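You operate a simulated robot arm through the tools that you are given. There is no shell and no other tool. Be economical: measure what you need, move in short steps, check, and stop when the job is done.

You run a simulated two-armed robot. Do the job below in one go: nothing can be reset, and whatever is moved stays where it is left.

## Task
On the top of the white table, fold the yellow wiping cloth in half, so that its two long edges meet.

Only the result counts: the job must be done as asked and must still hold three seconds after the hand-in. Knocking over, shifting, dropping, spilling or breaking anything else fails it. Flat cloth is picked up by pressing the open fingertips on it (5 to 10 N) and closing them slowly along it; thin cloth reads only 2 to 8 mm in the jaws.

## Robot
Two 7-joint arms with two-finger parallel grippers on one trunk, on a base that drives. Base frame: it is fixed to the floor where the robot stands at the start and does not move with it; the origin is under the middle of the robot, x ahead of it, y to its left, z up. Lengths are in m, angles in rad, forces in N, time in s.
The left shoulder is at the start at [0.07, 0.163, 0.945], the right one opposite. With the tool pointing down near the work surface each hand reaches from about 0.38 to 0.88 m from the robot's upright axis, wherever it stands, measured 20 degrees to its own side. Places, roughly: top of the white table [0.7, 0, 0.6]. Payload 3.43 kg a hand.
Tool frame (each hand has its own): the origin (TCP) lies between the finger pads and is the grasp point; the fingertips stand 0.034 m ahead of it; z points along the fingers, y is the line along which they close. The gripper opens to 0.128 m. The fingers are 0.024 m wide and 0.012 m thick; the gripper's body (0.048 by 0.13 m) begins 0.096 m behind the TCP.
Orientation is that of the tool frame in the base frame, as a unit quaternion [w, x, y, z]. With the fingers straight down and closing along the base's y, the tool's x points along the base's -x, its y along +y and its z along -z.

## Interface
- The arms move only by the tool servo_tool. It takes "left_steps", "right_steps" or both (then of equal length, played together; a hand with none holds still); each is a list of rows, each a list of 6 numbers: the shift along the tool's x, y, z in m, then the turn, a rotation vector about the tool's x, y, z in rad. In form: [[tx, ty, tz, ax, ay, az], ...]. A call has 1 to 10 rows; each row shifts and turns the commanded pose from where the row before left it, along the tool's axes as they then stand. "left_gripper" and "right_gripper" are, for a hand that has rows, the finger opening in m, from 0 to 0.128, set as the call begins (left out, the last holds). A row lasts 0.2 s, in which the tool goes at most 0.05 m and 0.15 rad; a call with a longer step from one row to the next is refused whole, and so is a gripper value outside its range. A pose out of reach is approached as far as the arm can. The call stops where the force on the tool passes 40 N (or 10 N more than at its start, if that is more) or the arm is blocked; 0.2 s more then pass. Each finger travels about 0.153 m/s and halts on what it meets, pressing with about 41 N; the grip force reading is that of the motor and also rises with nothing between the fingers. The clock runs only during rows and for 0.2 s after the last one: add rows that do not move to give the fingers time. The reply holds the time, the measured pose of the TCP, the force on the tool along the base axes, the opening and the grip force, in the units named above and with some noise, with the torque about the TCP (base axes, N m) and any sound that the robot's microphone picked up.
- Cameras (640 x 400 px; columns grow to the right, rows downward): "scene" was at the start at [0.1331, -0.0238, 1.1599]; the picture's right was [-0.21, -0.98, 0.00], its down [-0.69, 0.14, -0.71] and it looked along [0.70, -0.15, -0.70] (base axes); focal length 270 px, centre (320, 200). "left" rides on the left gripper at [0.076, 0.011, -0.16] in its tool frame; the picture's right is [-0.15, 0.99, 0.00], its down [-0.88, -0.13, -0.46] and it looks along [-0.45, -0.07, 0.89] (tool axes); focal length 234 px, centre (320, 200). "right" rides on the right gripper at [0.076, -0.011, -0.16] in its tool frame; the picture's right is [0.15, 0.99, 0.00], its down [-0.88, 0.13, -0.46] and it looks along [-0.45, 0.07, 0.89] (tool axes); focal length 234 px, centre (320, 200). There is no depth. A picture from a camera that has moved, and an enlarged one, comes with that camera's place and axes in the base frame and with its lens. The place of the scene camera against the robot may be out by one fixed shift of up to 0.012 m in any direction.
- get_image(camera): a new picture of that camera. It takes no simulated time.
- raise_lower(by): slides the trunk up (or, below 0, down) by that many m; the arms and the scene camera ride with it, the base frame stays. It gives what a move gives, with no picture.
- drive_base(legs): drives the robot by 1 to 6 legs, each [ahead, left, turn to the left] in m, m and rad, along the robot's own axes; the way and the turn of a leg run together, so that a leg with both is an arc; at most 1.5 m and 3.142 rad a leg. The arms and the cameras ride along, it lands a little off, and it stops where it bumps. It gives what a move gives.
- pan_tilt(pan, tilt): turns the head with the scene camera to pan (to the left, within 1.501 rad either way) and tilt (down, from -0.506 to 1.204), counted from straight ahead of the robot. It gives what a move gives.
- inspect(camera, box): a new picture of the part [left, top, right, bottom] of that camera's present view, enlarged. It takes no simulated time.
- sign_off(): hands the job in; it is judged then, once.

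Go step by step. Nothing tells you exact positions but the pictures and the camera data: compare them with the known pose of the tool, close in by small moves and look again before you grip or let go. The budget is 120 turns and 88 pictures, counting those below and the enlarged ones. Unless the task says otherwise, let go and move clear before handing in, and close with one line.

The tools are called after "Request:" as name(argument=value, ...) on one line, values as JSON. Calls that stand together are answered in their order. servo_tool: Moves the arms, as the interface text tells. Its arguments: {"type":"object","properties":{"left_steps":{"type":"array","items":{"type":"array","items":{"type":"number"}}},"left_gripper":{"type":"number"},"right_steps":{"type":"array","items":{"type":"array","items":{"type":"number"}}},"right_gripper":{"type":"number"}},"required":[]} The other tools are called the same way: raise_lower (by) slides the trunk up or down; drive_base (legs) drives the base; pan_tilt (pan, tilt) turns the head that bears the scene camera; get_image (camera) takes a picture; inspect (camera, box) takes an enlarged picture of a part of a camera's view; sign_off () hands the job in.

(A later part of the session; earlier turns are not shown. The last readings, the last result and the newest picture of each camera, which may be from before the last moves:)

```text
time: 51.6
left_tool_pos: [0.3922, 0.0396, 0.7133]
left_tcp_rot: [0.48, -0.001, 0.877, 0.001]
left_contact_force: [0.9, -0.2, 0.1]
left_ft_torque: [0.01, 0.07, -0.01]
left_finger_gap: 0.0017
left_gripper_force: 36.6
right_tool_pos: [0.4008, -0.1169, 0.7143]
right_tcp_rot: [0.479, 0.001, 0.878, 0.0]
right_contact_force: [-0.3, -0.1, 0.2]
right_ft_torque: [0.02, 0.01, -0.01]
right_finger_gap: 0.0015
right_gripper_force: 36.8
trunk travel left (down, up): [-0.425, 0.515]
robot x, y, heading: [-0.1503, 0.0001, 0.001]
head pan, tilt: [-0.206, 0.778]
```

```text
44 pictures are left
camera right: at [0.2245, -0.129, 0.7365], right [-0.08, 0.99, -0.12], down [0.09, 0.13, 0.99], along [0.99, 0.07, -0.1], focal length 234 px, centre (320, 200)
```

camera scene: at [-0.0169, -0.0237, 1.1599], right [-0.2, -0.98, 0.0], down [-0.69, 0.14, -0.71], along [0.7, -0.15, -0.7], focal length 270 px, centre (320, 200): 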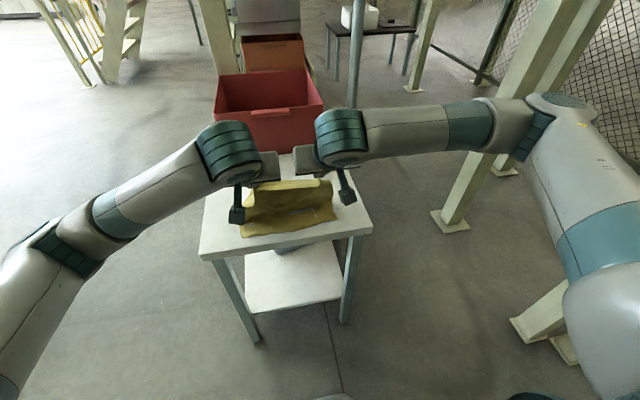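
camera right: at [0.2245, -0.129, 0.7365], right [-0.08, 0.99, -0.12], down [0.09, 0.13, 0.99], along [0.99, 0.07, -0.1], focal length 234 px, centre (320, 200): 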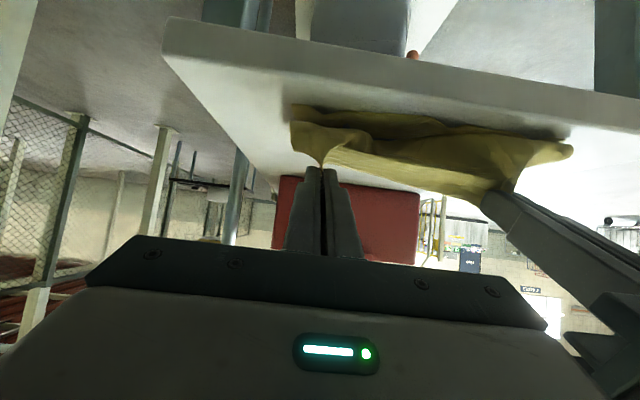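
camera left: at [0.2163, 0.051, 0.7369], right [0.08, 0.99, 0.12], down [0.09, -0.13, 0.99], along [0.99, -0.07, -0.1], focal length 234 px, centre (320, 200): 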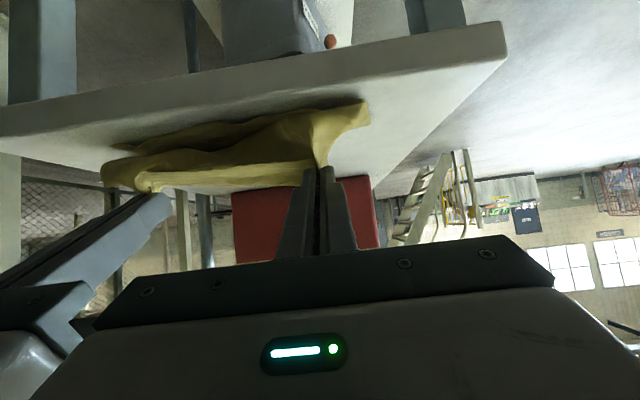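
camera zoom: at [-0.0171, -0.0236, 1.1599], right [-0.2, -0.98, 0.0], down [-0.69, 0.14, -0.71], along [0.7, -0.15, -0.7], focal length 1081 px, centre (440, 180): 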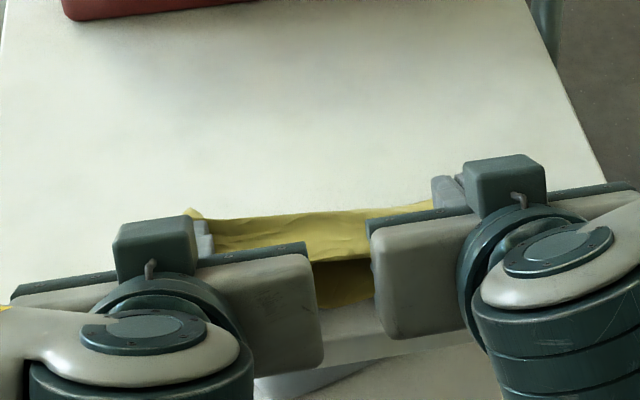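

The edge is nearly over. I'll lower the last bit to lay the held edge onto the near edge at x≈0.408.

Request:
servo_tool(left_steps=[[0.01045, 0, 0.00205, 0, -0.025, 0], [0.01045, 0, 0.00205, 0, -0.025, 0], [0.01045, 0, 0.00205, 0, -0.025, 0], [0.01045, 0, 0.00205, 0, -0.025, 0], [0, 0, 0, 0, 0, 0]], right_steps=[[0.0117, 0, 0.00035, 0, -0.025, 0], [0.0117, 0, 0.00035, 0, -0.025, 0], [0.0117, 0, 0.00035, 0, -0.025, 0], [0.0117, 0, 0.00035, 0, -0.025, 0], [0, 0, 0, 0, 0, 0]])

Request:
inspect(camera="scene", box=[210, 155, 370, 255])

Request:
get_image(camera="left")

Request:
get_image(camera="right")

```text
time: 52.8
left_tool_pos: [0.3785, 0.0401, 0.6747]
left_tcp_rot: [0.522, -0.001, 0.853, 0.001]
left_contact_force: [-0.2, -2.2, 0.3]
left_ft_torque: [-0.03, 0.0, -0.05]
left_finger_gap: 0.0019
left_gripper_force: 36.6
right_tool_pos: [0.3775, -0.1176, 0.6744]
right_tcp_rot: [0.523, 0.0, 0.852, 0.001]
right_contact_force: [1.5, 2.1, 8.0]
right_ft_torque: [0.06, -0.17, 0.03]
right_finger_gap: 0.0018
right_gripper_force: 36.0
trunk travel left (down, up): [-0.425, 0.515]
robot x, y, heading: [-0.1478, -0.0009, 0.002]
head pan, tilt: [-0.206, 0.778]
```

```text
4.00 times, centred on (290, 205) of scene
camera zoom: at [-0.0177, -0.0236, 1.1602], right [-0.2, -0.98, 0.0], down [-0.69, 0.14, -0.71], along [0.7, -0.15, -0.7], focal length 1081 px, centre (440, 180)
```

zoom: 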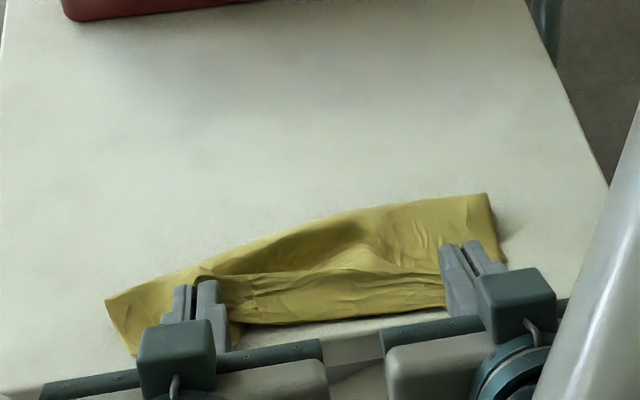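

```text
42 pictures are left
camera left: at [0.2009, 0.0507, 0.6795], right [0.07, 0.99, 0.13], down [-0.01, -0.13, 0.99], along [1.0, -0.07, 0.0], focal length 234 px, centre (320, 200)
```

left: 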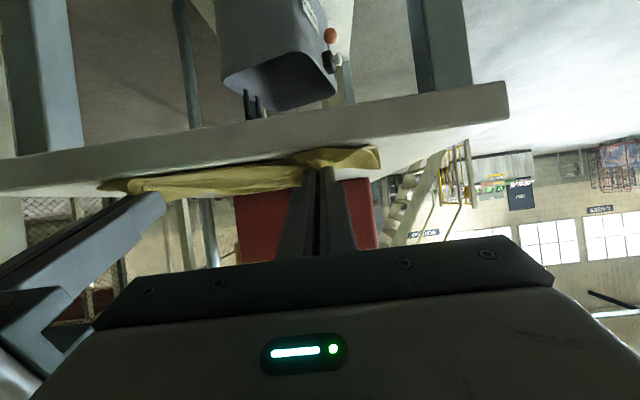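

```text
41 pictures are left
camera right: at [0.2008, -0.129, 0.6787], right [-0.07, 0.99, -0.13], down [-0.01, 0.13, 0.99], along [1.0, 0.07, 0.0], focal length 234 px, centre (320, 200)
```

right: 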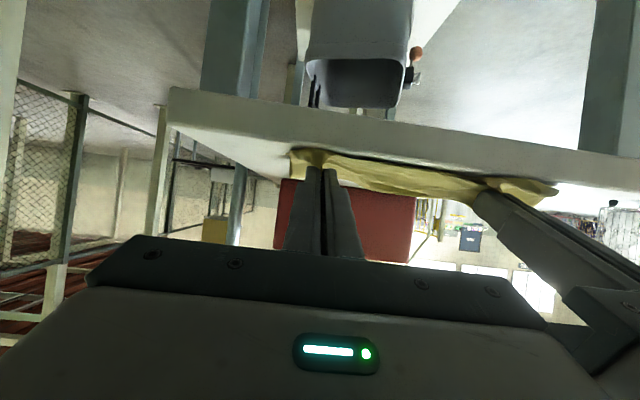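

The held edge is laid on the near edge. I'll open the jaws gently and withdraw backward along the fingers.

Request:
servo_tool(left_steps=[[0, 0, 0, 0, 0, 0], [0, 0, 0, 0, 0, 0], [0, 0, 0, 0, 0, 0]], right_steps=[[0, 0, 0, 0, 0, 0], [0, 0, 0, 0, 0, 0], [0, 0, 0, 0, 0, 0]], left_gripper=0.025, right_gripper=0.025)

Request:
servo_tool(left_steps=[[-0.002, 0, -0.015, 0, 0, 0], [-0.005, 0, -0.02, 0, 0, 0], [-0.01, 0, -0.03, 0, 0, 0], [-0.02, 0.02, -0.03, 0, 0, 0], [-0.02, 0.04, 0, 0, 0, 0], [-0.02, 0.04, 0, 0, 0, 0], [0, 0.04, 0, 0, 0, 0], [0, 0, 0, 0, 0, 0]], right_steps=[[-0.002, 0, -0.015, 0, 0, 0], [-0.005, 0, -0.02, 0, 0, 0], [-0.01, 0, -0.03, 0, 0, 0], [-0.02, -0.02, -0.03, 0, 0, 0], [-0.02, -0.04, 0, 0, 0, 0], [-0.02, -0.04, 0, 0, 0, 0], [0, -0.04, 0, 0, 0, 0], [0, 0, 0, 0, 0, 0]])

Request:
inspect(camera="scene", box=[210, 155, 370, 255])

```text
time: 53.6
left_tool_pos: [0.379, 0.0412, 0.6744]
left_tcp_rot: [0.523, 0.0, 0.853, 0.0]
left_contact_force: [0.6, 0.1, -0.3]
left_ft_torque: [0.0, -0.03, 0.01]
left_finger_gap: 0.0251
left_gripper_force: 0.1
right_tool_pos: [0.3784, -0.1176, 0.6728]
right_tcp_rot: [0.521, 0.0, 0.854, 0.0]
right_contact_force: [-0.5, 0.5, -0.1]
right_ft_torque: [0.02, -0.01, 0.01]
right_finger_gap: 0.025
right_gripper_force: 0.1
trunk travel left (down, up): [-0.425, 0.515]
robot x, y, heading: [-0.1523, -0.0021, 0.004]
head pan, tilt: [-0.206, 0.778]
```

```text
time: 55.4
left_tool_pos: [0.4061, 0.122, 0.7564]
left_tcp_rot: [0.522, 0.0, 0.853, 0.0]
left_contact_force: [1.0, 0.3, -0.1]
left_ft_torque: [-0.01, -0.01, 0.03]
left_finger_gap: 0.0248
left_gripper_force: 0.0
left hand out of reach, approached as far as the arm can: row 3, 4, 5, 6, 7
right_tool_pos: [0.4255, -0.1897, 0.7533]
right_tcp_rot: [0.517, 0.003, 0.856, -0.006]
right_contact_force: [0.4, -0.2, -0.2]
right_ft_torque: [-0.02, -0.03, 0.01]
right_finger_gap: 0.0252
right_gripper_force: 0.1
right hand out of reach, approached as far as the arm can: row 1, 2, 3, 4, 5, 6, 7
trunk travel left (down, up): [-0.425, 0.515]
robot x, y, heading: [-0.1508, 0.0018, 0.005]
head pan, tilt: [-0.206, 0.778]
```

```text
4.00 times, centred on (290, 205) of scene
camera zoom: at [-0.017, -0.0238, 1.1599], right [-0.2, -0.98, 0.0], down [-0.69, 0.14, -0.71], along [0.7, -0.15, -0.7], focal length 1081 px, centre (440, 180)
```

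zoom: 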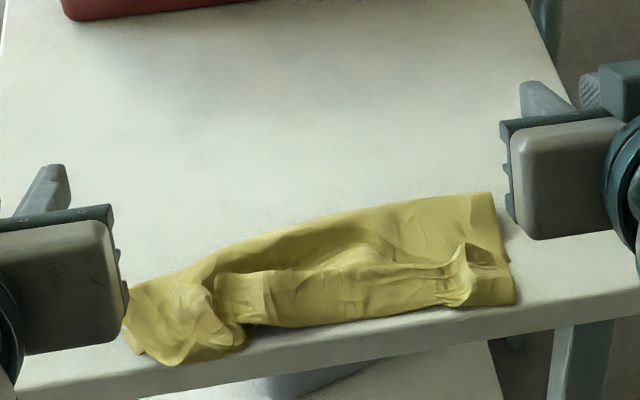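

The fold is made but the corners look bunched. I'll pull the hands up, out and upright to see the whole cloth.

Request:
servo_tool(left_steps=[[-0.02, 0.015, 0, 0, 0.1, 0], [-0.02, 0.015, 0, 0, 0.1, 0], [-0.01, 0.015, -0.01, 0, 0.1, 0], [0, 0.015, -0.02, 0, 0.1, 0], [0, 0.015, -0.02, 0, 0.1, 0], [0, 0.015, 0, 0, 0.1, 0], [0, 0.015, 0, 0, 0.1, 0], [0, 0.015, 0, 0, 0.1, 0], [0, 0, 0, 0, 0, 0]], right_steps=[[-0.02, -0.015, 0, 0, 0.1, 0], [-0.02, -0.015, 0, 0, 0.1, 0], [-0.01, -0.015, -0.01, 0, 0.1, 0], [0, -0.015, -0.02, 0, 0.1, 0], [0, -0.015, -0.02, 0, 0.1, 0], [0, -0.015, 0, 0, 0.1, 0], [0, -0.015, 0, 0, 0.1, 0], [0, -0.015, 0, 0, 0.1, 0], [0, 0, 0, 0, 0, 0]])

Request:
inspect(camera="scene", box=[226, 180, 354, 260])

Request:
get_image(camera="left")

Request:
get_image(camera="right")

```text
time: 57.4
left_tool_pos: [0.3951, 0.2411, 0.8344]
left_tcp_rot: [0.148, 0.0, 0.989, 0.0]
left_contact_force: [-0.4, 0.5, -0.1]
left_ft_torque: [0.0, -0.04, 0.03]
left_finger_gap: 0.025
left_gripper_force: 0.0
right_tool_pos: [0.4159, -0.3085, 0.8326]
right_tcp_rot: [0.149, -0.001, 0.989, 0.001]
right_contact_force: [-0.2, -0.5, -1.0]
right_ft_torque: [0.0, -0.01, 0.01]
right_finger_gap: 0.0251
right_gripper_force: 0.1
trunk travel left (down, up): [-0.425, 0.515]
robot x, y, heading: [-0.1481, -0.0, 0.004]
head pan, tilt: [-0.206, 0.778]
```

```text
5.00 times, centred on (290, 220) of scene
camera zoom: at [-0.0176, -0.0238, 1.16], right [-0.2, -0.98, 0.0], down [-0.69, 0.14, -0.71], along [0.7, -0.15, -0.7], focal length 1351 px, centre (470, 100)
```

zoom: 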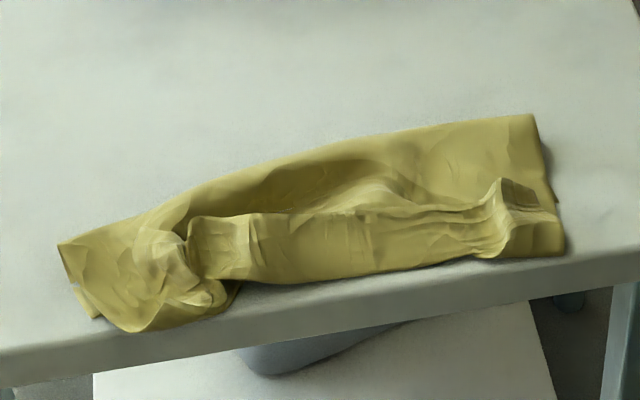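

```text
38 pictures are left
camera left: at [0.2765, 0.2514, 0.9644], right [0.14, 0.99, 0.04], down [0.71, -0.13, 0.69], along [0.69, -0.07, -0.72], focal length 234 px, centre (320, 200)
```

left: 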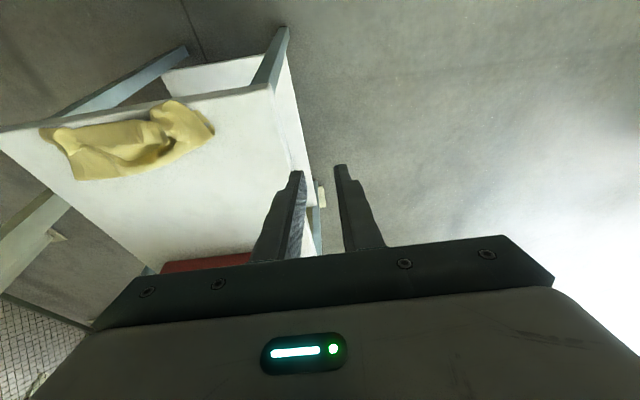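

```text
37 pictures are left
camera right: at [0.2965, -0.3201, 0.9621], right [-0.14, 0.99, -0.04], down [0.71, 0.13, 0.69], along [0.69, 0.07, -0.72], focal length 234 px, centre (320, 200)
```

right: 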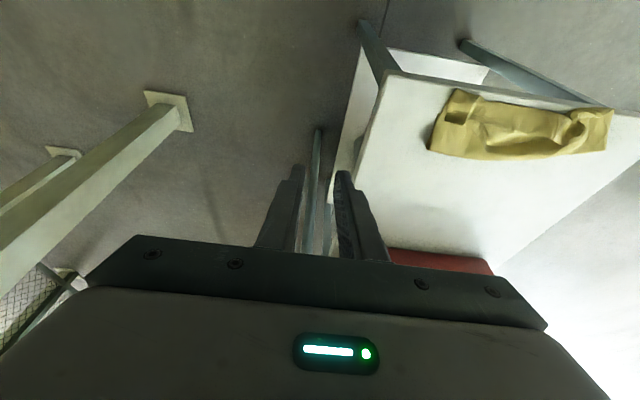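

The right half looks folded to half width, but the left end is bunched. I'll bring the left hand camera above it for a close look.

Request:
servo_tool(left_steps=[[-0.006, -0.036, 0.007, 0, 0.1, 0], [-0.006, -0.036, 0.007, 0, 0.1, 0], [-0.006, -0.036, 0.007, 0, 0.097, 0], [-0.006, -0.036, 0.007, 0, 0, 0], [-0.006, -0.036, 0.007, 0, 0, 0], [0, 0, 0, 0, 0, 0]])

Request:
inspect(camera="left", box=[120, 20, 480, 245])

```text
time: 58.8
left_tool_pos: [0.4316, 0.0609, 0.8052]
left_tcp_rot: [0.0, -0.001, 1.0, 0.0]
left_contact_force: [-0.9, -0.1, 0.2]
left_ft_torque: [0.01, 0.03, 0.03]
left_finger_gap: 0.0249
left_gripper_force: 0.0
right_tool_pos: [0.4157, -0.3081, 0.8319]
right_tcp_rot: [0.148, 0.0, 0.989, 0.001]
right_contact_force: [-0.4, -0.1, 0.2]
right_ft_torque: [-0.01, 0.01, -0.05]
right_finger_gap: 0.0248
right_gripper_force: 0.1
trunk travel left (down, up): [-0.425, 0.515]
robot x, y, heading: [-0.1478, 0.0011, 0.001]
head pan, tilt: [-0.206, 0.778]
```

```text
1.78 times, centred on (300, 132) of left
camera zoom: at [0.3542, 0.0714, 0.9641], right [0.14, 0.99, 0.0], down [0.88, -0.13, 0.46], along [0.45, -0.07, -0.89], focal length 416 px, centre (356, 320)
```

zoom: 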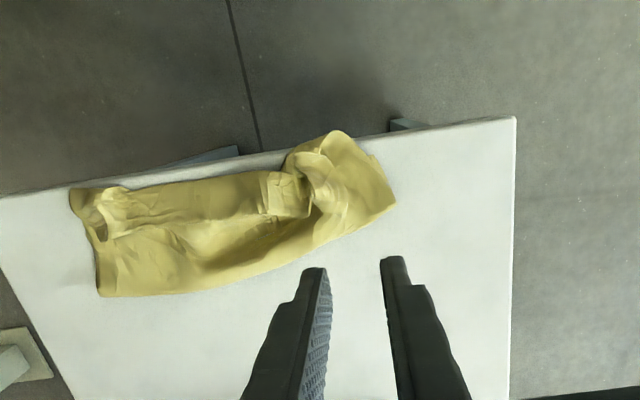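

Request:
inspect(camera="left", box=[150, 85, 350, 200])

```text
3.20 times, centred on (250, 142) of left
camera zoom: at [0.3542, 0.0714, 0.9641], right [0.14, 0.99, 0.0], down [0.88, -0.13, 0.46], along [0.45, -0.07, -0.89], focal length 749 px, centre (544, 384)
```

zoom: 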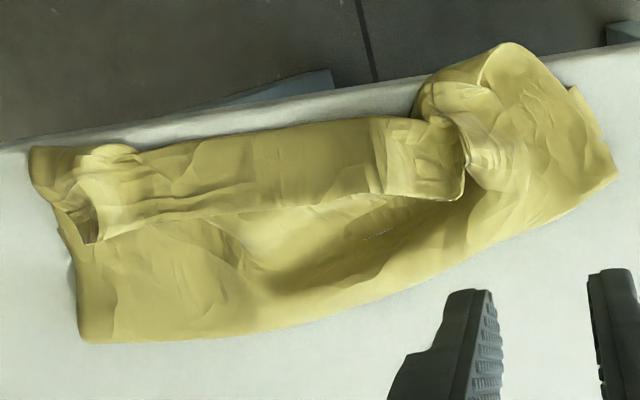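

The fold overshot slack: the held edge curled back at x≈0.41, and the left end is twisted close to the table edge. I'll back up a little more for reach, then regrip the two standing rucks at (0.405, -0.12) and (0.408, 0.033) to open it out and redo the fold with less slack.

Request:
drive_base(legs=[[-0.07, 0, 0]])

```text
time: 59.8
left_tool_pos: [0.361, 0.0595, 0.8049]
left_tcp_rot: [0.002, 0.0, 1.0, 0.0]
left_contact_force: [0.3, 0.3, 0.6]
left_ft_torque: [-0.02, 0.0, 0.0]
left_finger_gap: 0.0249
left_gripper_force: 0.1
right_tool_pos: [0.3474, -0.3096, 0.8315]
right_tcp_rot: [0.15, 0.0, 0.989, 0.0]
right_contact_force: [-0.6, 0.9, -0.1]
right_ft_torque: [0.03, -0.01, 0.0]
right_finger_gap: 0.0251
right_gripper_force: 0.0
trunk travel left (down, up): [-0.425, 0.515]
robot x, y, heading: [-0.2159, 0.0002, -0.003]
head pan, tilt: [-0.206, 0.778]
```

Request:
servo_tool(left_steps=[[-0.0118, -0.0061, 0.0188, 0, 0, 0], [-0.0118, -0.0061, 0.0188, 0, 0, 0], [-0.0118, -0.0061, 0.0188, 0, 0, 0], [-0.0118, -0.0061, 0.0188, 0, 0, 0], [0, 0, 0, 0, -0.125, 0], [0, 0, 0, 0, -0.125, 0], [0, 0, 0, 0, 0, 0]], right_steps=[[-0.004, 0.0318, 0.019, 0, 0, 0], [-0.004, 0.0318, 0.019, 0, 0, 0], [-0.004, 0.0318, 0.019, 0, 0, 0], [-0.004, 0.0318, 0.019, 0, 0, 0], [-0.004, 0.0318, 0.019, 0, 0, 0], [-0.004, 0.0318, 0.019, 0, 0.05, 0], [0, 0, 0, 0, 0, 0]], left_gripper=0.036, right_gripper=0.036)

Request:
inspect(camera="left", box=[60, 50, 420, 275])

Request:
inspect(camera="right", box=[200, 50, 560, 275])

```text
time: 61.4
left_tool_pos: [0.4091, 0.0351, 0.7297]
left_tcp_rot: [0.125, -0.001, 0.992, 0.0]
left_contact_force: [0.3, 0.3, 0.9]
left_ft_torque: [-0.01, 0.01, 0.01]
left_finger_gap: 0.0359
left_gripper_force: 0.1
right_tool_pos: [0.404, -0.119, 0.7311]
right_tcp_rot: [0.124, 0.0, 0.992, 0.0]
right_contact_force: [-0.8, 0.1, -0.4]
right_ft_torque: [-0.01, 0.01, -0.02]
right_finger_gap: 0.0363
right_gripper_force: 0.0
trunk travel left (down, up): [-0.425, 0.515]
robot x, y, heading: [-0.2194, 0.0, -0.005]
head pan, tilt: [-0.206, 0.778]
```

```text
1.78 times, centred on (240, 162) of left
camera zoom: at [0.2948, 0.0463, 0.8658], right [0.14, 0.99, 0.04], down [0.74, -0.13, 0.66], along [0.66, -0.07, -0.75], focal length 416 px, centre (462, 267)
```

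zoom: 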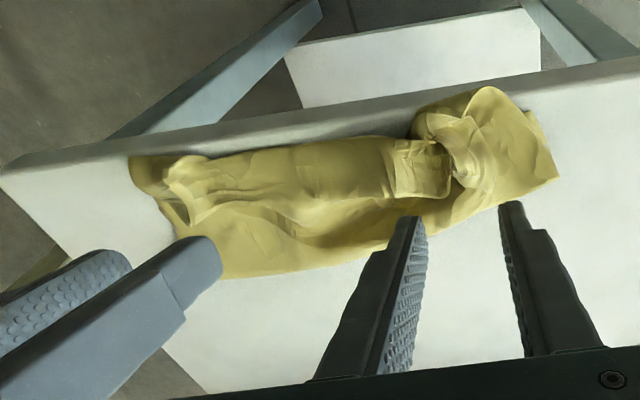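

```text
1.78 times, centred on (380, 162) of right
camera zoom: at [0.2901, -0.1292, 0.8661], right [-0.14, 0.99, -0.04], down [0.74, 0.13, 0.66], along [0.66, 0.07, -0.75], focal length 416 px, centre (213, 267)
```

zoom: 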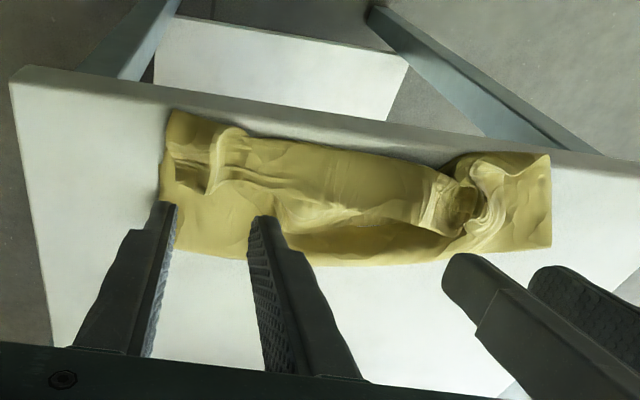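

Both rucks lie right beneath the hands. I'll descend lightly around them.

Request:
servo_tool(left_steps=[[0.0049, 0, 0.0139, 0, 0, 0], [0.0049, 0, 0.0139, 0, 0, 0], [0.0049, 0, 0.0139, 0, 0, 0], [0, 0, 0, 0, 0, 0]], right_steps=[[0.0034, 0.0015, 0.0145, 0, 0, 0], [0.0034, 0.0015, 0.0145, 0, 0, 0], [0.0034, 0.0015, 0.0145, 0, 0, 0], [0, 0, 0, 0, 0, 0]], left_gripper=0.04, right_gripper=0.036)

Request:
inspect(camera="left", box=[60, 50, 420, 275])

Request:
inspect(camera="right", box=[200, 50, 560, 275])

```text
time: 62.4
left_tool_pos: [0.4055, 0.0356, 0.6851]
left_tcp_rot: [0.125, 0.0, 0.992, 0.0]
left_contact_force: [0.0, 0.0, 0.2]
left_ft_torque: [0.0, 0.01, 0.0]
left_finger_gap: 0.0402
left_gripper_force: 0.1
right_tool_pos: [0.4051, -0.1143, 0.6846]
right_tcp_rot: [0.125, 0.0, 0.992, 0.0]
right_contact_force: [0.3, -0.3, -0.1]
right_ft_torque: [0.02, 0.01, 0.03]
right_finger_gap: 0.0359
right_gripper_force: 0.0
trunk travel left (down, up): [-0.425, 0.515]
robot x, y, heading: [-0.2183, -0.0003, -0.004]
head pan, tilt: [-0.206, 0.778]
```

```text
1.78 times, centred on (240, 162) of left
camera zoom: at [0.2913, 0.0464, 0.8215], right [0.14, 0.99, 0.04], down [0.74, -0.13, 0.66], along [0.66, -0.07, -0.75], focal length 416 px, centre (462, 267)
```

zoom: 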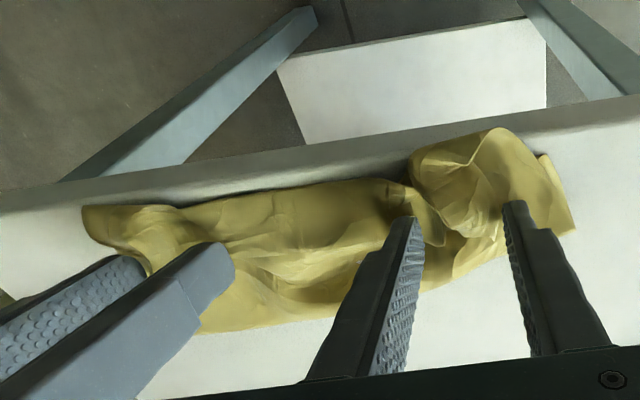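

```text
1.78 times, centred on (380, 162) of right
camera zoom: at [0.2911, -0.1252, 0.8211], right [-0.14, 0.99, -0.04], down [0.74, 0.13, 0.66], along [0.66, 0.07, -0.75], focal length 416 px, centre (213, 267)
```

zoom: 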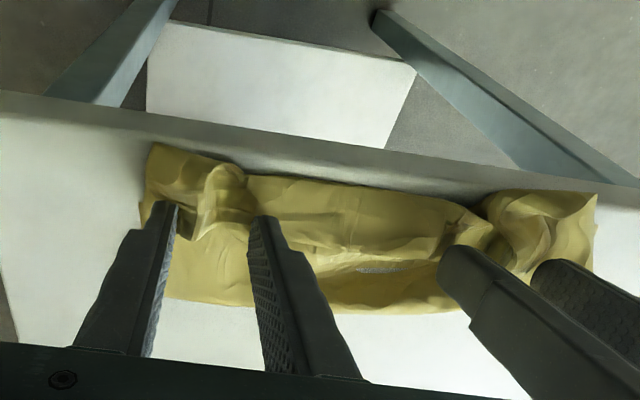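

Both rucks sit between the fingers. I'll go down 3 mm and close gently.

Request:
servo_tool(left_steps=[[0.0004, 0, 0.0015, 0, 0, 0], [0.0004, 0, 0.0015, 0, 0, 0], [0, 0, 0, 0, 0, 0]], right_steps=[[0.0004, 0, 0.0015, 0, 0, 0], [0.0004, 0, 0.0015, 0, 0, 0], [0, 0, 0, 0, 0, 0]])

Request:
servo_tool(left_steps=[[0, 0, 0, 0, 0, 0], [0, 0, 0, 0, 0, 0]], right_steps=[[0, 0, 0, 0, 0, 0], [0, 0, 0, 0, 0, 0]], left_gripper=0.022, right_gripper=0.02)

Request:
servo_tool(left_steps=[[0, 0, 0, 0, 0, 0], [0, 0, 0, 0, 0, 0], [0, 0, 0, 0, 0, 0]], right_steps=[[0, 0, 0, 0, 0, 0], [0, 0, 0, 0, 0, 0], [0, 0, 0, 0, 0, 0]], left_gripper=0.0, right_gripper=0.0)

```text
time: 63.2
left_tool_pos: [0.4053, 0.0353, 0.6815]
left_tcp_rot: [0.123, 0.0, 0.992, 0.0]
left_contact_force: [0.3, 0.0, 0.3]
left_ft_torque: [-0.01, 0.0, -0.02]
left_finger_gap: 0.0401
left_gripper_force: 0.1
right_tool_pos: [0.4054, -0.1135, 0.682]
right_tcp_rot: [0.123, 0.0, 0.992, 0.001]
right_contact_force: [0.1, 1.1, -0.7]
right_ft_torque: [0.0, 0.01, 0.0]
right_finger_gap: 0.0361
right_gripper_force: 0.1
trunk travel left (down, up): [-0.425, 0.515]
robot x, y, heading: [-0.2225, -0.005, -0.0]
head pan, tilt: [-0.206, 0.778]
```

```text
time: 63.8
left_tool_pos: [0.405, 0.0345, 0.6812]
left_tcp_rot: [0.125, -0.001, 0.992, 0.001]
left_contact_force: [0.0, -0.4, -0.1]
left_ft_torque: [0.02, -0.02, -0.03]
left_finger_gap: 0.0222
left_gripper_force: 0.0
right_tool_pos: [0.4046, -0.1138, 0.6819]
right_tcp_rot: [0.123, 0.0, 0.992, 0.0]
right_contact_force: [-0.8, 0.2, 0.7]
right_ft_torque: [0.04, 0.0, 0.04]
right_finger_gap: 0.0201
right_gripper_force: 0.1
trunk travel left (down, up): [-0.425, 0.515]
robot x, y, heading: [-0.2199, -0.0014, -0.001]
head pan, tilt: [-0.206, 0.778]
```

```text
time: 64.6
left_tool_pos: [0.4058, 0.036, 0.6824]
left_tcp_rot: [0.125, 0.0, 0.992, 0.0]
left_contact_force: [-0.2, -0.1, 0.0]
left_ft_torque: [-0.02, 0.03, -0.05]
left_finger_gap: 0.0021
left_gripper_force: 36.7
right_tool_pos: [0.405, -0.1143, 0.6815]
right_tcp_rot: [0.125, 0.001, 0.992, -0.001]
right_contact_force: [0.1, 0.9, -0.4]
right_ft_torque: [0.0, -0.03, -0.04]
right_finger_gap: 0.0022
right_gripper_force: 36.7
trunk travel left (down, up): [-0.425, 0.515]
robot x, y, heading: [-0.2216, 0.0032, -0.0]
head pan, tilt: [-0.206, 0.778]
```

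Both hands caught cloth again (about 2.1 mm). I'll lift 5 cm and look.

Request:
servo_tool(left_steps=[[-0.0055, 0, -0.0115, 0, 0, 0], [-0.0055, 0, -0.0115, 0, 0, 0], [-0.0055, 0, -0.0115, 0, 0, 0], [-0.0055, 0, -0.0115, 0, 0, 0], [0, 0, 0, 0, 0, 0]], right_steps=[[-0.0055, 0, -0.0115, 0, 0, 0], [-0.0055, 0, -0.0115, 0, 0, 0], [-0.0055, 0, -0.0115, 0, 0, 0], [-0.0055, 0, -0.0115, 0, 0, 0], [0, 0, 0, 0, 0, 0]])

Request:
inspect(camera="scene", box=[210, 130, 370, 230])

Request:
get_image(camera="left")

Request:
get_image(camera="right")

```text
time: 65.8
left_tool_pos: [0.415, 0.0353, 0.7301]
left_tcp_rot: [0.124, 0.0, 0.992, 0.0]
left_contact_force: [0.1, -0.6, 0.6]
left_ft_torque: [-0.02, -0.01, -0.02]
left_finger_gap: 0.0026
left_gripper_force: 36.7
right_tool_pos: [0.4141, -0.1138, 0.7308]
right_tcp_rot: [0.123, 0.0, 0.992, 0.0]
right_contact_force: [-0.3, -0.3, -0.6]
right_ft_torque: [0.03, -0.02, -0.01]
right_finger_gap: 0.0018
right_gripper_force: 36.4
trunk travel left (down, up): [-0.425, 0.515]
robot x, y, heading: [-0.22, 0.0016, 0.002]
head pan, tilt: [-0.206, 0.778]
```

```text
4.00 times, centred on (290, 180) of scene
camera zoom: at [-0.0863, -0.0238, 1.1599], right [-0.2, -0.98, 0.0], down [-0.69, 0.14, -0.71], along [0.7, -0.15, -0.7], focal length 1081 px, centre (440, 280)
```

zoom: 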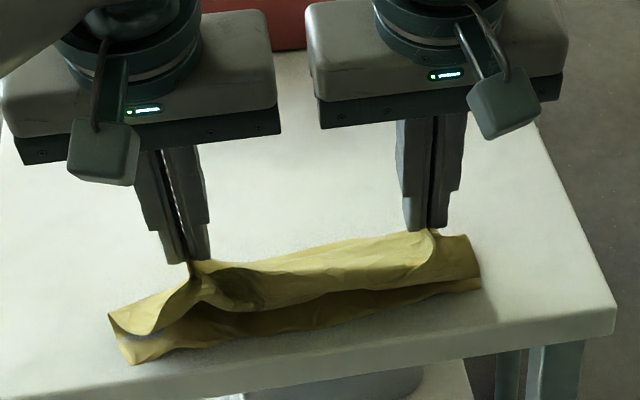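

```text
29 pictures are left
camera left: at [0.3009, 0.0464, 0.8678], right [0.14, 0.99, 0.04], down [0.74, -0.13, 0.66], along [0.66, -0.07, -0.75], focal length 234 px, centre (320, 200)
```

left: 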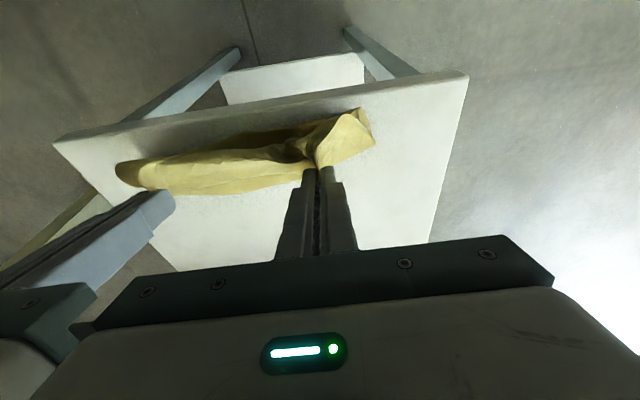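

```text
28 pictures are left
camera right: at [0.3014, -0.1247, 0.8672], right [-0.14, 0.99, -0.04], down [0.74, 0.13, 0.66], along [0.66, 0.07, -0.75], focal length 234 px, centre (320, 200)
```

right: 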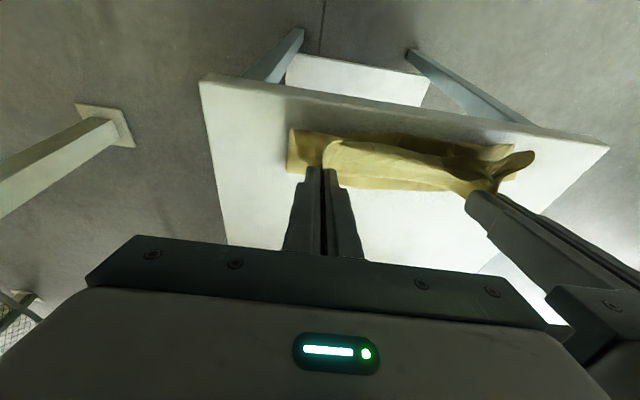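

The held edge lifts clear. I'll open the cloth out by carrying the edge up and over to the far side, then lower and pull it taut to straighten it and shift it away from the table's near edge.

Request:
servo_tool(left_steps=[[-0.0311, 0.0016, -0.0099, 0, 0, 0], [-0.0311, 0.0016, -0.0099, 0, 0, 0], [-0.025, 0.0016, 0.0098, 0, 0, 0], [-0.025, 0.0016, 0.0098, 0, 0, 0], [-0.025, 0.0016, 0.0098, 0, 0, 0], [-0.0193, 0, 0.0256, 0, 0, 0], [-0.0193, 0, 0.0256, 0, 0, 0], [-0.0039, 0, 0.0145, 0, 0, 0], [-0.0039, 0, 0.0145, 0, 0, 0], [0, 0, 0, 0, 0, 0]], right_steps=[[-0.0311, -0.0016, -0.0099, 0, 0, 0], [-0.0311, -0.0016, -0.0099, 0, 0, 0], [-0.025, -0.0016, 0.0098, 0, 0, 0], [-0.025, -0.0016, 0.0098, 0, 0, 0], [-0.025, -0.0016, 0.0098, 0, 0, 0], [-0.0193, 0, 0.0256, 0, 0, 0], [-0.0193, 0, 0.0256, 0, 0, 0], [-0.0039, 0, 0.0145, 0, 0, 0], [-0.0039, 0, 0.0145, 0, 0, 0], [0, 0, 0, 0, 0, 0]])

Request:
inspect(camera="scene", box=[210, 130, 370, 230])

```text
time: 68.0
left_tool_pos: [0.615, 0.043, 0.6912]
left_tcp_rot: [0.125, 0.001, 0.992, -0.001]
left_contact_force: [0.1, -15.1, 0.0]
left_ft_torque: [-0.58, -0.02, -0.02]
left_finger_gap: 0.0027
left_gripper_force: 37.6
right_tool_pos: [0.6148, -0.1201, 0.6895]
right_tcp_rot: [0.124, -0.001, 0.992, 0.001]
right_contact_force: [1.7, 16.0, 0.6]
right_ft_torque: [0.61, -0.05, 0.01]
right_finger_gap: 0.0019
right_gripper_force: 36.7
trunk travel left (down, up): [-0.425, 0.515]
robot x, y, heading: [-0.217, -0.0003, -0.006]
head pan, tilt: [-0.206, 0.778]
```

```text
4.00 times, centred on (290, 180) of scene
camera zoom: at [-0.0867, -0.0238, 1.16], right [-0.2, -0.98, 0.0], down [-0.69, 0.14, -0.71], along [0.7, -0.15, -0.7], focal length 1081 px, centre (440, 280)
```

zoom: 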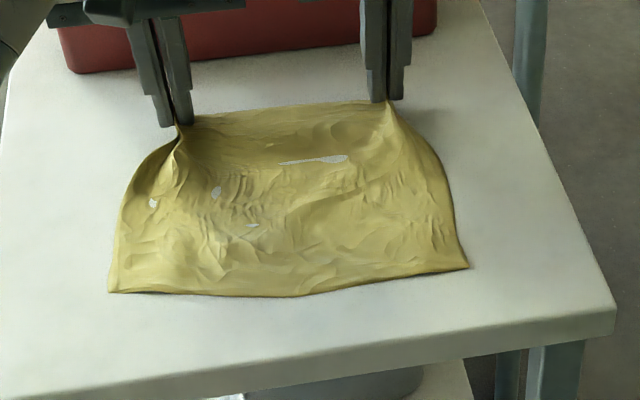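

The cloth is open flat again and well placed: near edge at x≈0.43 to 0.45, pinched far edge at x≈0.623. Without letting go, I'll redo the arc about x≈0.53. First half first, relaxing the sideways tension slightly.

Request:
servo_tool(left_steps=[[0.0034, -0.0015, -0.0207, 0, -0.05, 0], [0.0034, -0.0015, -0.0207, 0, -0.05, 0], [0.0034, 0, -0.0207, 0, -0.05, 0], [0.0079, 0, -0.014, 0, -0.05, 0], [0.0079, 0, -0.014, 0, -0.05, 0], [0.0079, 0, -0.014, 0, -0.05, 0], [0.0118, 0, -0.0089, 0, -0.05, 0], [0.0118, 0, -0.0089, 0, -0.05, 0], [0.0118, 0, -0.0089, 0, -0.05, 0], [0, 0, 0, 0, 0, 0]], right_steps=[[0.0034, 0.0015, -0.0207, 0, -0.05, 0], [0.0034, 0.0015, -0.0207, 0, -0.05, 0], [0.0034, 0, -0.0207, 0, -0.05, 0], [0.0079, 0, -0.014, 0, -0.05, 0], [0.0079, 0, -0.014, 0, -0.05, 0], [0.0079, 0, -0.014, 0, -0.05, 0], [0.0118, 0, -0.0089, 0, -0.05, 0], [0.0118, 0, -0.0089, 0, -0.05, 0], [0.0118, 0, -0.0089, 0, -0.05, 0], [0, 0, 0, 0, 0, 0]])

Request:
inspect(camera="scene", box=[210, 130, 370, 230])

```text
time: 70.2
left_tool_pos: [0.5033, 0.0402, 0.7752]
left_tcp_rot: [0.343, -0.001, 0.939, 0.0]
left_contact_force: [-0.5, -0.8, 0.3]
left_ft_torque: [0.0, 0.01, 0.0]
left_finger_gap: 0.0026
left_gripper_force: 37.7
right_tool_pos: [0.5028, -0.119, 0.776]
right_tcp_rot: [0.342, 0.001, 0.94, -0.001]
right_contact_force: [-0.4, 1.2, -0.1]
right_ft_torque: [0.05, 0.0, 0.03]
right_finger_gap: 0.0021
right_gripper_force: 36.9
trunk travel left (down, up): [-0.425, 0.515]
robot x, y, heading: [-0.2209, 0.0004, 0.002]
head pan, tilt: [-0.206, 0.778]
```

```text
4.00 times, centred on (290, 180) of scene
camera zoom: at [-0.0862, -0.0238, 1.1599], right [-0.2, -0.98, 0.0], down [-0.69, 0.14, -0.71], along [0.7, -0.15, -0.7], focal length 1081 px, centre (440, 280)
```

zoom: 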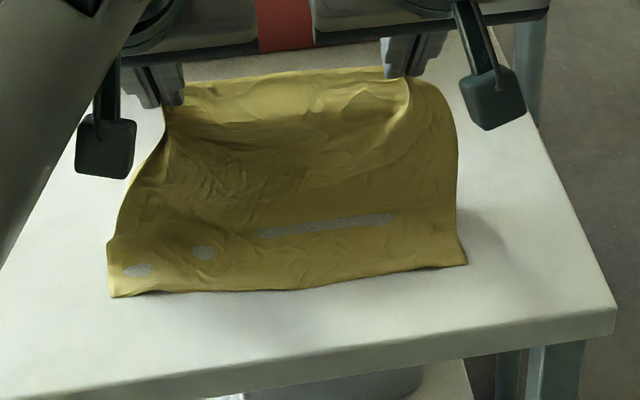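

The bottom half stayed put. Next segments, stopping above the table.

Request:
servo_tool(left_steps=[[0.0153, 0, -0.0056, 0, -0.0667, 0], [0.0153, 0, -0.0056, 0, -0.0667, 0], [0.0153, 0, -0.0056, 0, -0.0667, 0], [0.0162, 0, -0.0025, 0, -0.0667, 0], [0.0162, 0, -0.0025, 0, -0.0667, 0], [0.0162, 0, -0.0025, 0, -0.0667, 0], [0, 0, 0, 0, 0, 0]], right_steps=[[0.0153, 0, -0.0056, 0, -0.0667, 0], [0.0153, 0, -0.0056, 0, -0.0667, 0], [0.0153, 0, -0.0056, 0, -0.0667, 0], [0.0162, 0, -0.0025, 0, -0.0667, 0], [0.0162, 0, -0.0025, 0, -0.0667, 0], [0.0162, 0, -0.0025, 0, -0.0667, 0], [0, 0, 0, 0, 0, 0]])

Request:
inspect(camera="scene", box=[210, 130, 370, 230])

Request:
get_image(camera="left")

```text
time: 71.8
left_tool_pos: [0.4245, 0.0379, 0.7194]
left_tcp_rot: [0.522, 0.001, 0.853, 0.0]
left_contact_force: [0.3, -0.6, 0.3]
left_ft_torque: [-0.02, -0.01, 0.0]
left_finger_gap: 0.0025
left_gripper_force: 37.3
right_tool_pos: [0.4232, -0.1189, 0.7204]
right_tcp_rot: [0.522, 0.001, 0.853, 0.0]
right_contact_force: [-0.2, 0.0, -0.1]
right_ft_torque: [0.05, -0.01, 0.0]
right_finger_gap: 0.0018
right_gripper_force: 37.1
trunk travel left (down, up): [-0.425, 0.515]
robot x, y, heading: [-0.221, -0.0009, 0.001]
head pan, tilt: [-0.206, 0.778]
```

```text
4.00 times, centred on (290, 180) of scene
camera zoom: at [-0.0859, -0.0253, 1.1598], right [-0.21, -0.98, 0.0], down [-0.69, 0.14, -0.71], along [0.7, -0.15, -0.7], focal length 1081 px, centre (440, 280)
```

zoom: 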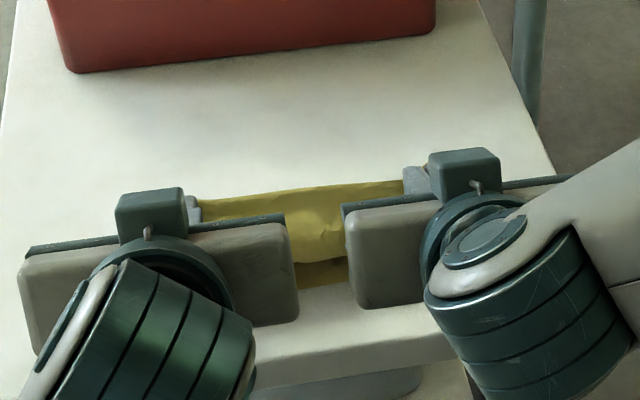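

```text
24 pictures are left
camera left: at [0.2471, 0.05, 0.725], right [0.07, 0.99, 0.13], down [-0.01, -0.13, 0.99], along [1.0, -0.07, 0.0], focal length 234 px, centre (320, 200)
```

left: 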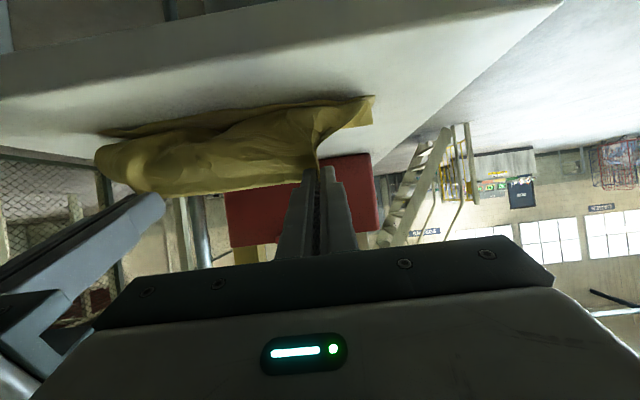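

The edge is on its way down along a circle about the crease. I'll lower further while pulling slightly back to keep the top layer straight.

Request:
servo_tool(left_steps=[[0.0109, 0, 0.0005, 0, -0.0375, 0], [0.0109, 0, 0.0005, 0, -0.0375, 0], [0.0109, 0, 0.0005, 0, -0.0375, 0], [0.0109, 0, 0.0005, 0, -0.0375, 0], [0, 0, 0, 0, 0, 0]], right_steps=[[0.0117, 0, -0.0013, 0, -0.0375, 0], [0.0117, 0, -0.0013, 0, -0.0375, 0], [0.0117, 0, -0.0013, 0, -0.0375, 0], [0.0117, 0, -0.0013, 0, -0.0375, 0], [0, 0, 0, 0, 0, 0]])

Request:
inspect(camera="scene", box=[210, 130, 370, 230])

Request:
get_image(camera="right")

```text
time: 73.0
left_tool_pos: [0.4082, 0.0409, 0.68]
left_tcp_rot: [0.585, 0.0, 0.811, 0.0]
left_contact_force: [-3.3, 5.8, -0.4]
left_ft_torque: [-0.28, -0.15, -0.89]
left_finger_gap: 0.0027
left_gripper_force: 36.6
right_tool_pos: [0.3976, -0.0913, 0.697]
right_tcp_rot: [0.583, 0.002, 0.812, -0.004]
right_contact_force: [2.6, -4.4, 0.0]
right_ft_torque: [0.23, 0.08, 0.44]
right_finger_gap: 0.0019
right_gripper_force: 36.8
right hand out of reach, approached as far as the arm can: row 2, 3, 4
trunk travel left (down, up): [-0.425, 0.515]
robot x, y, heading: [-0.2174, 0.0036, 0.001]
head pan, tilt: [-0.206, 0.778]
```

```text
4.00 times, centred on (290, 180) of scene
camera zoom: at [-0.0865, -0.024, 1.16], right [-0.2, -0.98, 0.0], down [-0.69, 0.14, -0.71], along [0.7, -0.15, -0.7], focal length 1081 px, centre (440, 280)
```

zoom: 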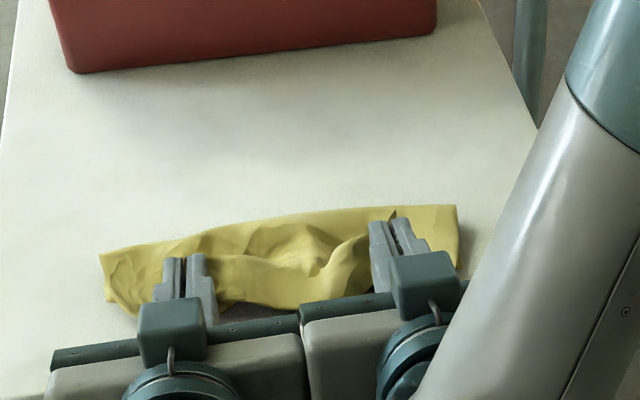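

```text
22 pictures are left
camera right: at [0.2217, -0.1005, 0.6764], right [-0.04, 0.99, -0.14], down [-0.15, 0.13, 0.98], along [0.99, 0.06, 0.14], focal length 234 px, centre (320, 200)
```

right: 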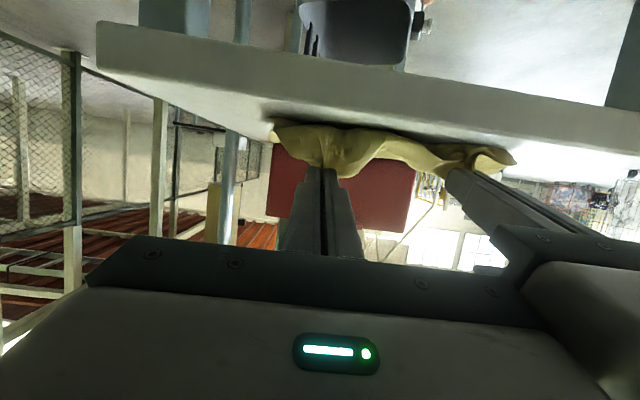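

The right arm reached a limit at that tilt and drifted toward the left hand. I'll bring its tilt back to about 1.05 and check.

Request:
servo_tool(right_steps=[[0, 0, 0, 0, 0.07, 0], [0, 0, 0, 0, 0.07, 0], [0, 0, 0, 0, 0.06, 0], [0, 0, 0, 0, 0, 0]])

```text
time: 74.0
left_tool_pos: [0.409, 0.0406, 0.6801]
left_tcp_rot: [0.586, -0.001, 0.81, 0.0]
left_contact_force: [-0.4, 0.1, -1.0]
left_ft_torque: [-0.01, -0.02, 0.02]
left_finger_gap: 0.0025
left_gripper_force: 37.6
right_tool_pos: [0.3982, -0.0907, 0.6969]
right_tcp_rot: [0.5, 0.0, 0.866, 0.0]
right_contact_force: [0.6, -0.2, -0.2]
right_ft_torque: [0.0, -0.04, -0.03]
right_finger_gap: 0.0019
right_gripper_force: 36.3
trunk travel left (down, up): [-0.425, 0.515]
robot x, y, heading: [-0.2191, -0.0005, 0.0]
head pan, tilt: [-0.206, 0.778]
```

Request:
servo_tool(right_steps=[[0, -0.009, 0, 0, 0, 0], [0, -0.009, 0, 0, 0, 0], [0, -0.009, 0, 0, 0, 0], [0.0045, 0, 0.0043, 0, 0, 0], [0.0045, 0, 0.0043, 0, 0, 0], [0, 0, 0, 0, 0, 0]])

Request:
inspect(camera="scene", box=[226, 165, 354, 245])

```text
time: 75.4
left_tool_pos: [0.4089, 0.0402, 0.6798]
left_tcp_rot: [0.584, 0.0, 0.811, 0.0]
left_contact_force: [0.1, -0.5, -0.2]
left_ft_torque: [-0.01, 0.0, 0.02]
left_finger_gap: 0.0026
left_gripper_force: 36.7
right_tool_pos: [0.4008, -0.1163, 0.6855]
right_tcp_rot: [0.501, 0.0, 0.866, 0.0]
right_contact_force: [-0.4, -0.2, 0.4]
right_ft_torque: [-0.03, 0.01, 0.01]
right_finger_gap: 0.0016
right_gripper_force: 37.0
trunk travel left (down, up): [-0.425, 0.515]
robot x, y, heading: [-0.2179, -0.0021, -0.003]
head pan, tilt: [-0.206, 0.778]
```

```text
5.00 times, centred on (290, 205) of scene
camera zoom: at [-0.0866, -0.0238, 1.16], right [-0.2, -0.98, 0.0], down [-0.69, 0.14, -0.71], along [0.7, -0.15, -0.7], focal length 1351 px, centre (470, 175)
```

zoom: 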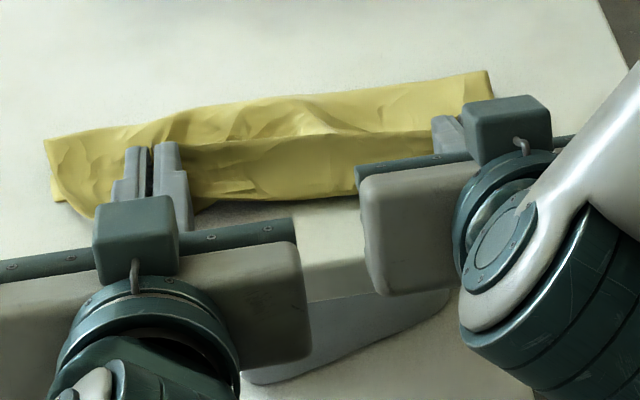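

The whole lower layer slid a little toward me again, so the held edge still sits about 3–4 cm short with a bulge in front. I'll pull both held edges straight back about 4 cm to draw the top layer flat.

Request:
servo_tool(left_steps=[[0.0046, 0, -0.009, 0, 0, 0], [0.0046, 0, -0.009, 0, 0, 0], [0.0046, 0, -0.009, 0, 0, 0], [0.0046, 0, -0.009, 0, 0, 0], [0, 0, 0, 0, 0, 0]], right_steps=[[0.0059, 0, -0.0073, 0, 0, 0], [0.0059, 0, -0.0073, 0, 0, 0], [0.0059, 0, -0.0073, 0, 0, 0], [0.0059, 0, -0.0073, 0, 0, 0], [0, 0, 0, 0, 0, 0]])

Request:
inspect(camera="scene", box=[226, 165, 354, 245])

```text
time: 76.6
left_tool_pos: [0.3686, 0.0421, 0.6743]
left_tcp_rot: [0.585, -0.001, 0.811, 0.0]
left_contact_force: [0.2, -0.5, 0.2]
left_ft_torque: [-0.02, -0.01, -0.02]
left_finger_gap: 0.0024
left_gripper_force: 37.1
right_tool_pos: [0.3625, -0.1169, 0.6797]
right_tcp_rot: [0.501, 0.0, 0.865, 0.0]
right_contact_force: [0.5, 1.6, 1.7]
right_ft_torque: [0.04, -0.05, 0.02]
right_finger_gap: 0.002
right_gripper_force: 36.5
trunk travel left (down, up): [-0.425, 0.515]
robot x, y, heading: [-0.2186, -0.0001, -0.001]
head pan, tilt: [-0.206, 0.778]
```

```text
5.00 times, centred on (290, 205) of scene
camera zoom: at [-0.0866, -0.0238, 1.16], right [-0.2, -0.98, 0.0], down [-0.69, 0.14, -0.71], along [0.7, -0.15, -0.7], focal length 1351 px, centre (470, 175)
```

zoom: 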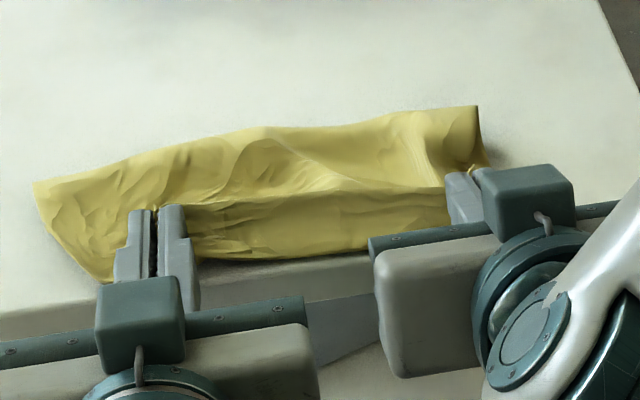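

The layers are sliding together with the bulge trapped. The top layer was longer than my second-half radius. The open-out move worked well before, so I'll repeat it without letting go, then refold with a constant, taut radius.

Request:
servo_tool(left_steps=[[-0.0408, 0, 0.003, 0, 0.15, 0], [-0.0408, 0, -0.0032, 0, 0.15, 0], [-0.0335, 0, 0.0252, 0, 0.15, 0], [-0.0369, 0, 0.02, 0, 0.15, 0], [-0.0249, 0, 0.0252, 0, 0.15, 0], [-0.0283, 0, 0.0212, 0, 0.15, 0], [-0.0158, 0, 0.0297, 0, 0.1, 0], [-0.0186, 0, 0.028, 0, 0, 0], [-0.0197, 0, 0.036, 0, 0, 0], [0, 0, 0, 0, 0, 0]], right_steps=[[-0.0399, 0, -0.0013, 0, 0.0985, 0], [-0.0396, 0, -0.0052, 0, 0.0985, 0], [-0.0358, 0, 0.0217, 0, 0.1, 0], [-0.0378, 0, 0.0181, 0, 0.1, 0], [-0.0249, 0, 0.0252, 0, 0.15, 0], [-0.0283, 0, 0.0212, 0, 0.15, 0], [-0.0158, 0, 0.0297, 0, 0.1, 0], [-0.0186, 0, 0.028, 0, 0, 0], [-0.0197, 0, 0.036, 0, 0, 0], [0, 0, 0, 0, 0, 0]])

Request:
inspect(camera="scene", box=[210, 130, 370, 230])

```text
time: 77.3
left_tool_pos: [0.4247, 0.0565, 0.7482]
left_tcp_rot: [0.42, 0.01, 0.907, 0.024]
left_contact_force: [-0.2, -18.9, 1.5]
left_ft_torque: [-0.57, 0.03, -0.41]
left_finger_gap: 0.0028
left_gripper_force: 37.1
right_tool_pos: [0.4228, -0.108, 0.758]
right_tcp_rot: [0.388, -0.008, 0.922, 0.011]
right_contact_force: [0.8, 20.1, -1.5]
right_ft_torque: [0.73, -0.03, 0.39]
right_finger_gap: 0.0019
right_gripper_force: 37.0
trunk travel left (down, up): [-0.425, 0.515]
robot x, y, heading: [-0.2187, 0.001, 0.009]
head pan, tilt: [-0.206, 0.778]
stopped in row 3 (right hand): the force on the tool passed its limit at 42 N (the readings are from after the stop); the commanded pose is now the measured one
```

```text
4.00 times, centred on (290, 180) of scene
camera zoom: at [-0.0855, -0.024, 1.1597], right [-0.2, -0.98, 0.0], down [-0.69, 0.14, -0.71], along [0.7, -0.14, -0.7], focal length 1081 px, centre (440, 280)
```

zoom: 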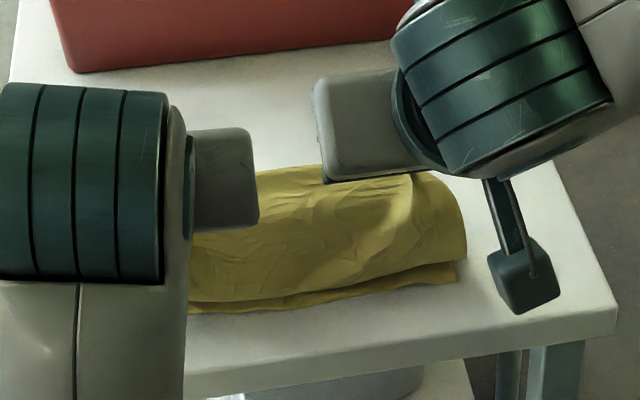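

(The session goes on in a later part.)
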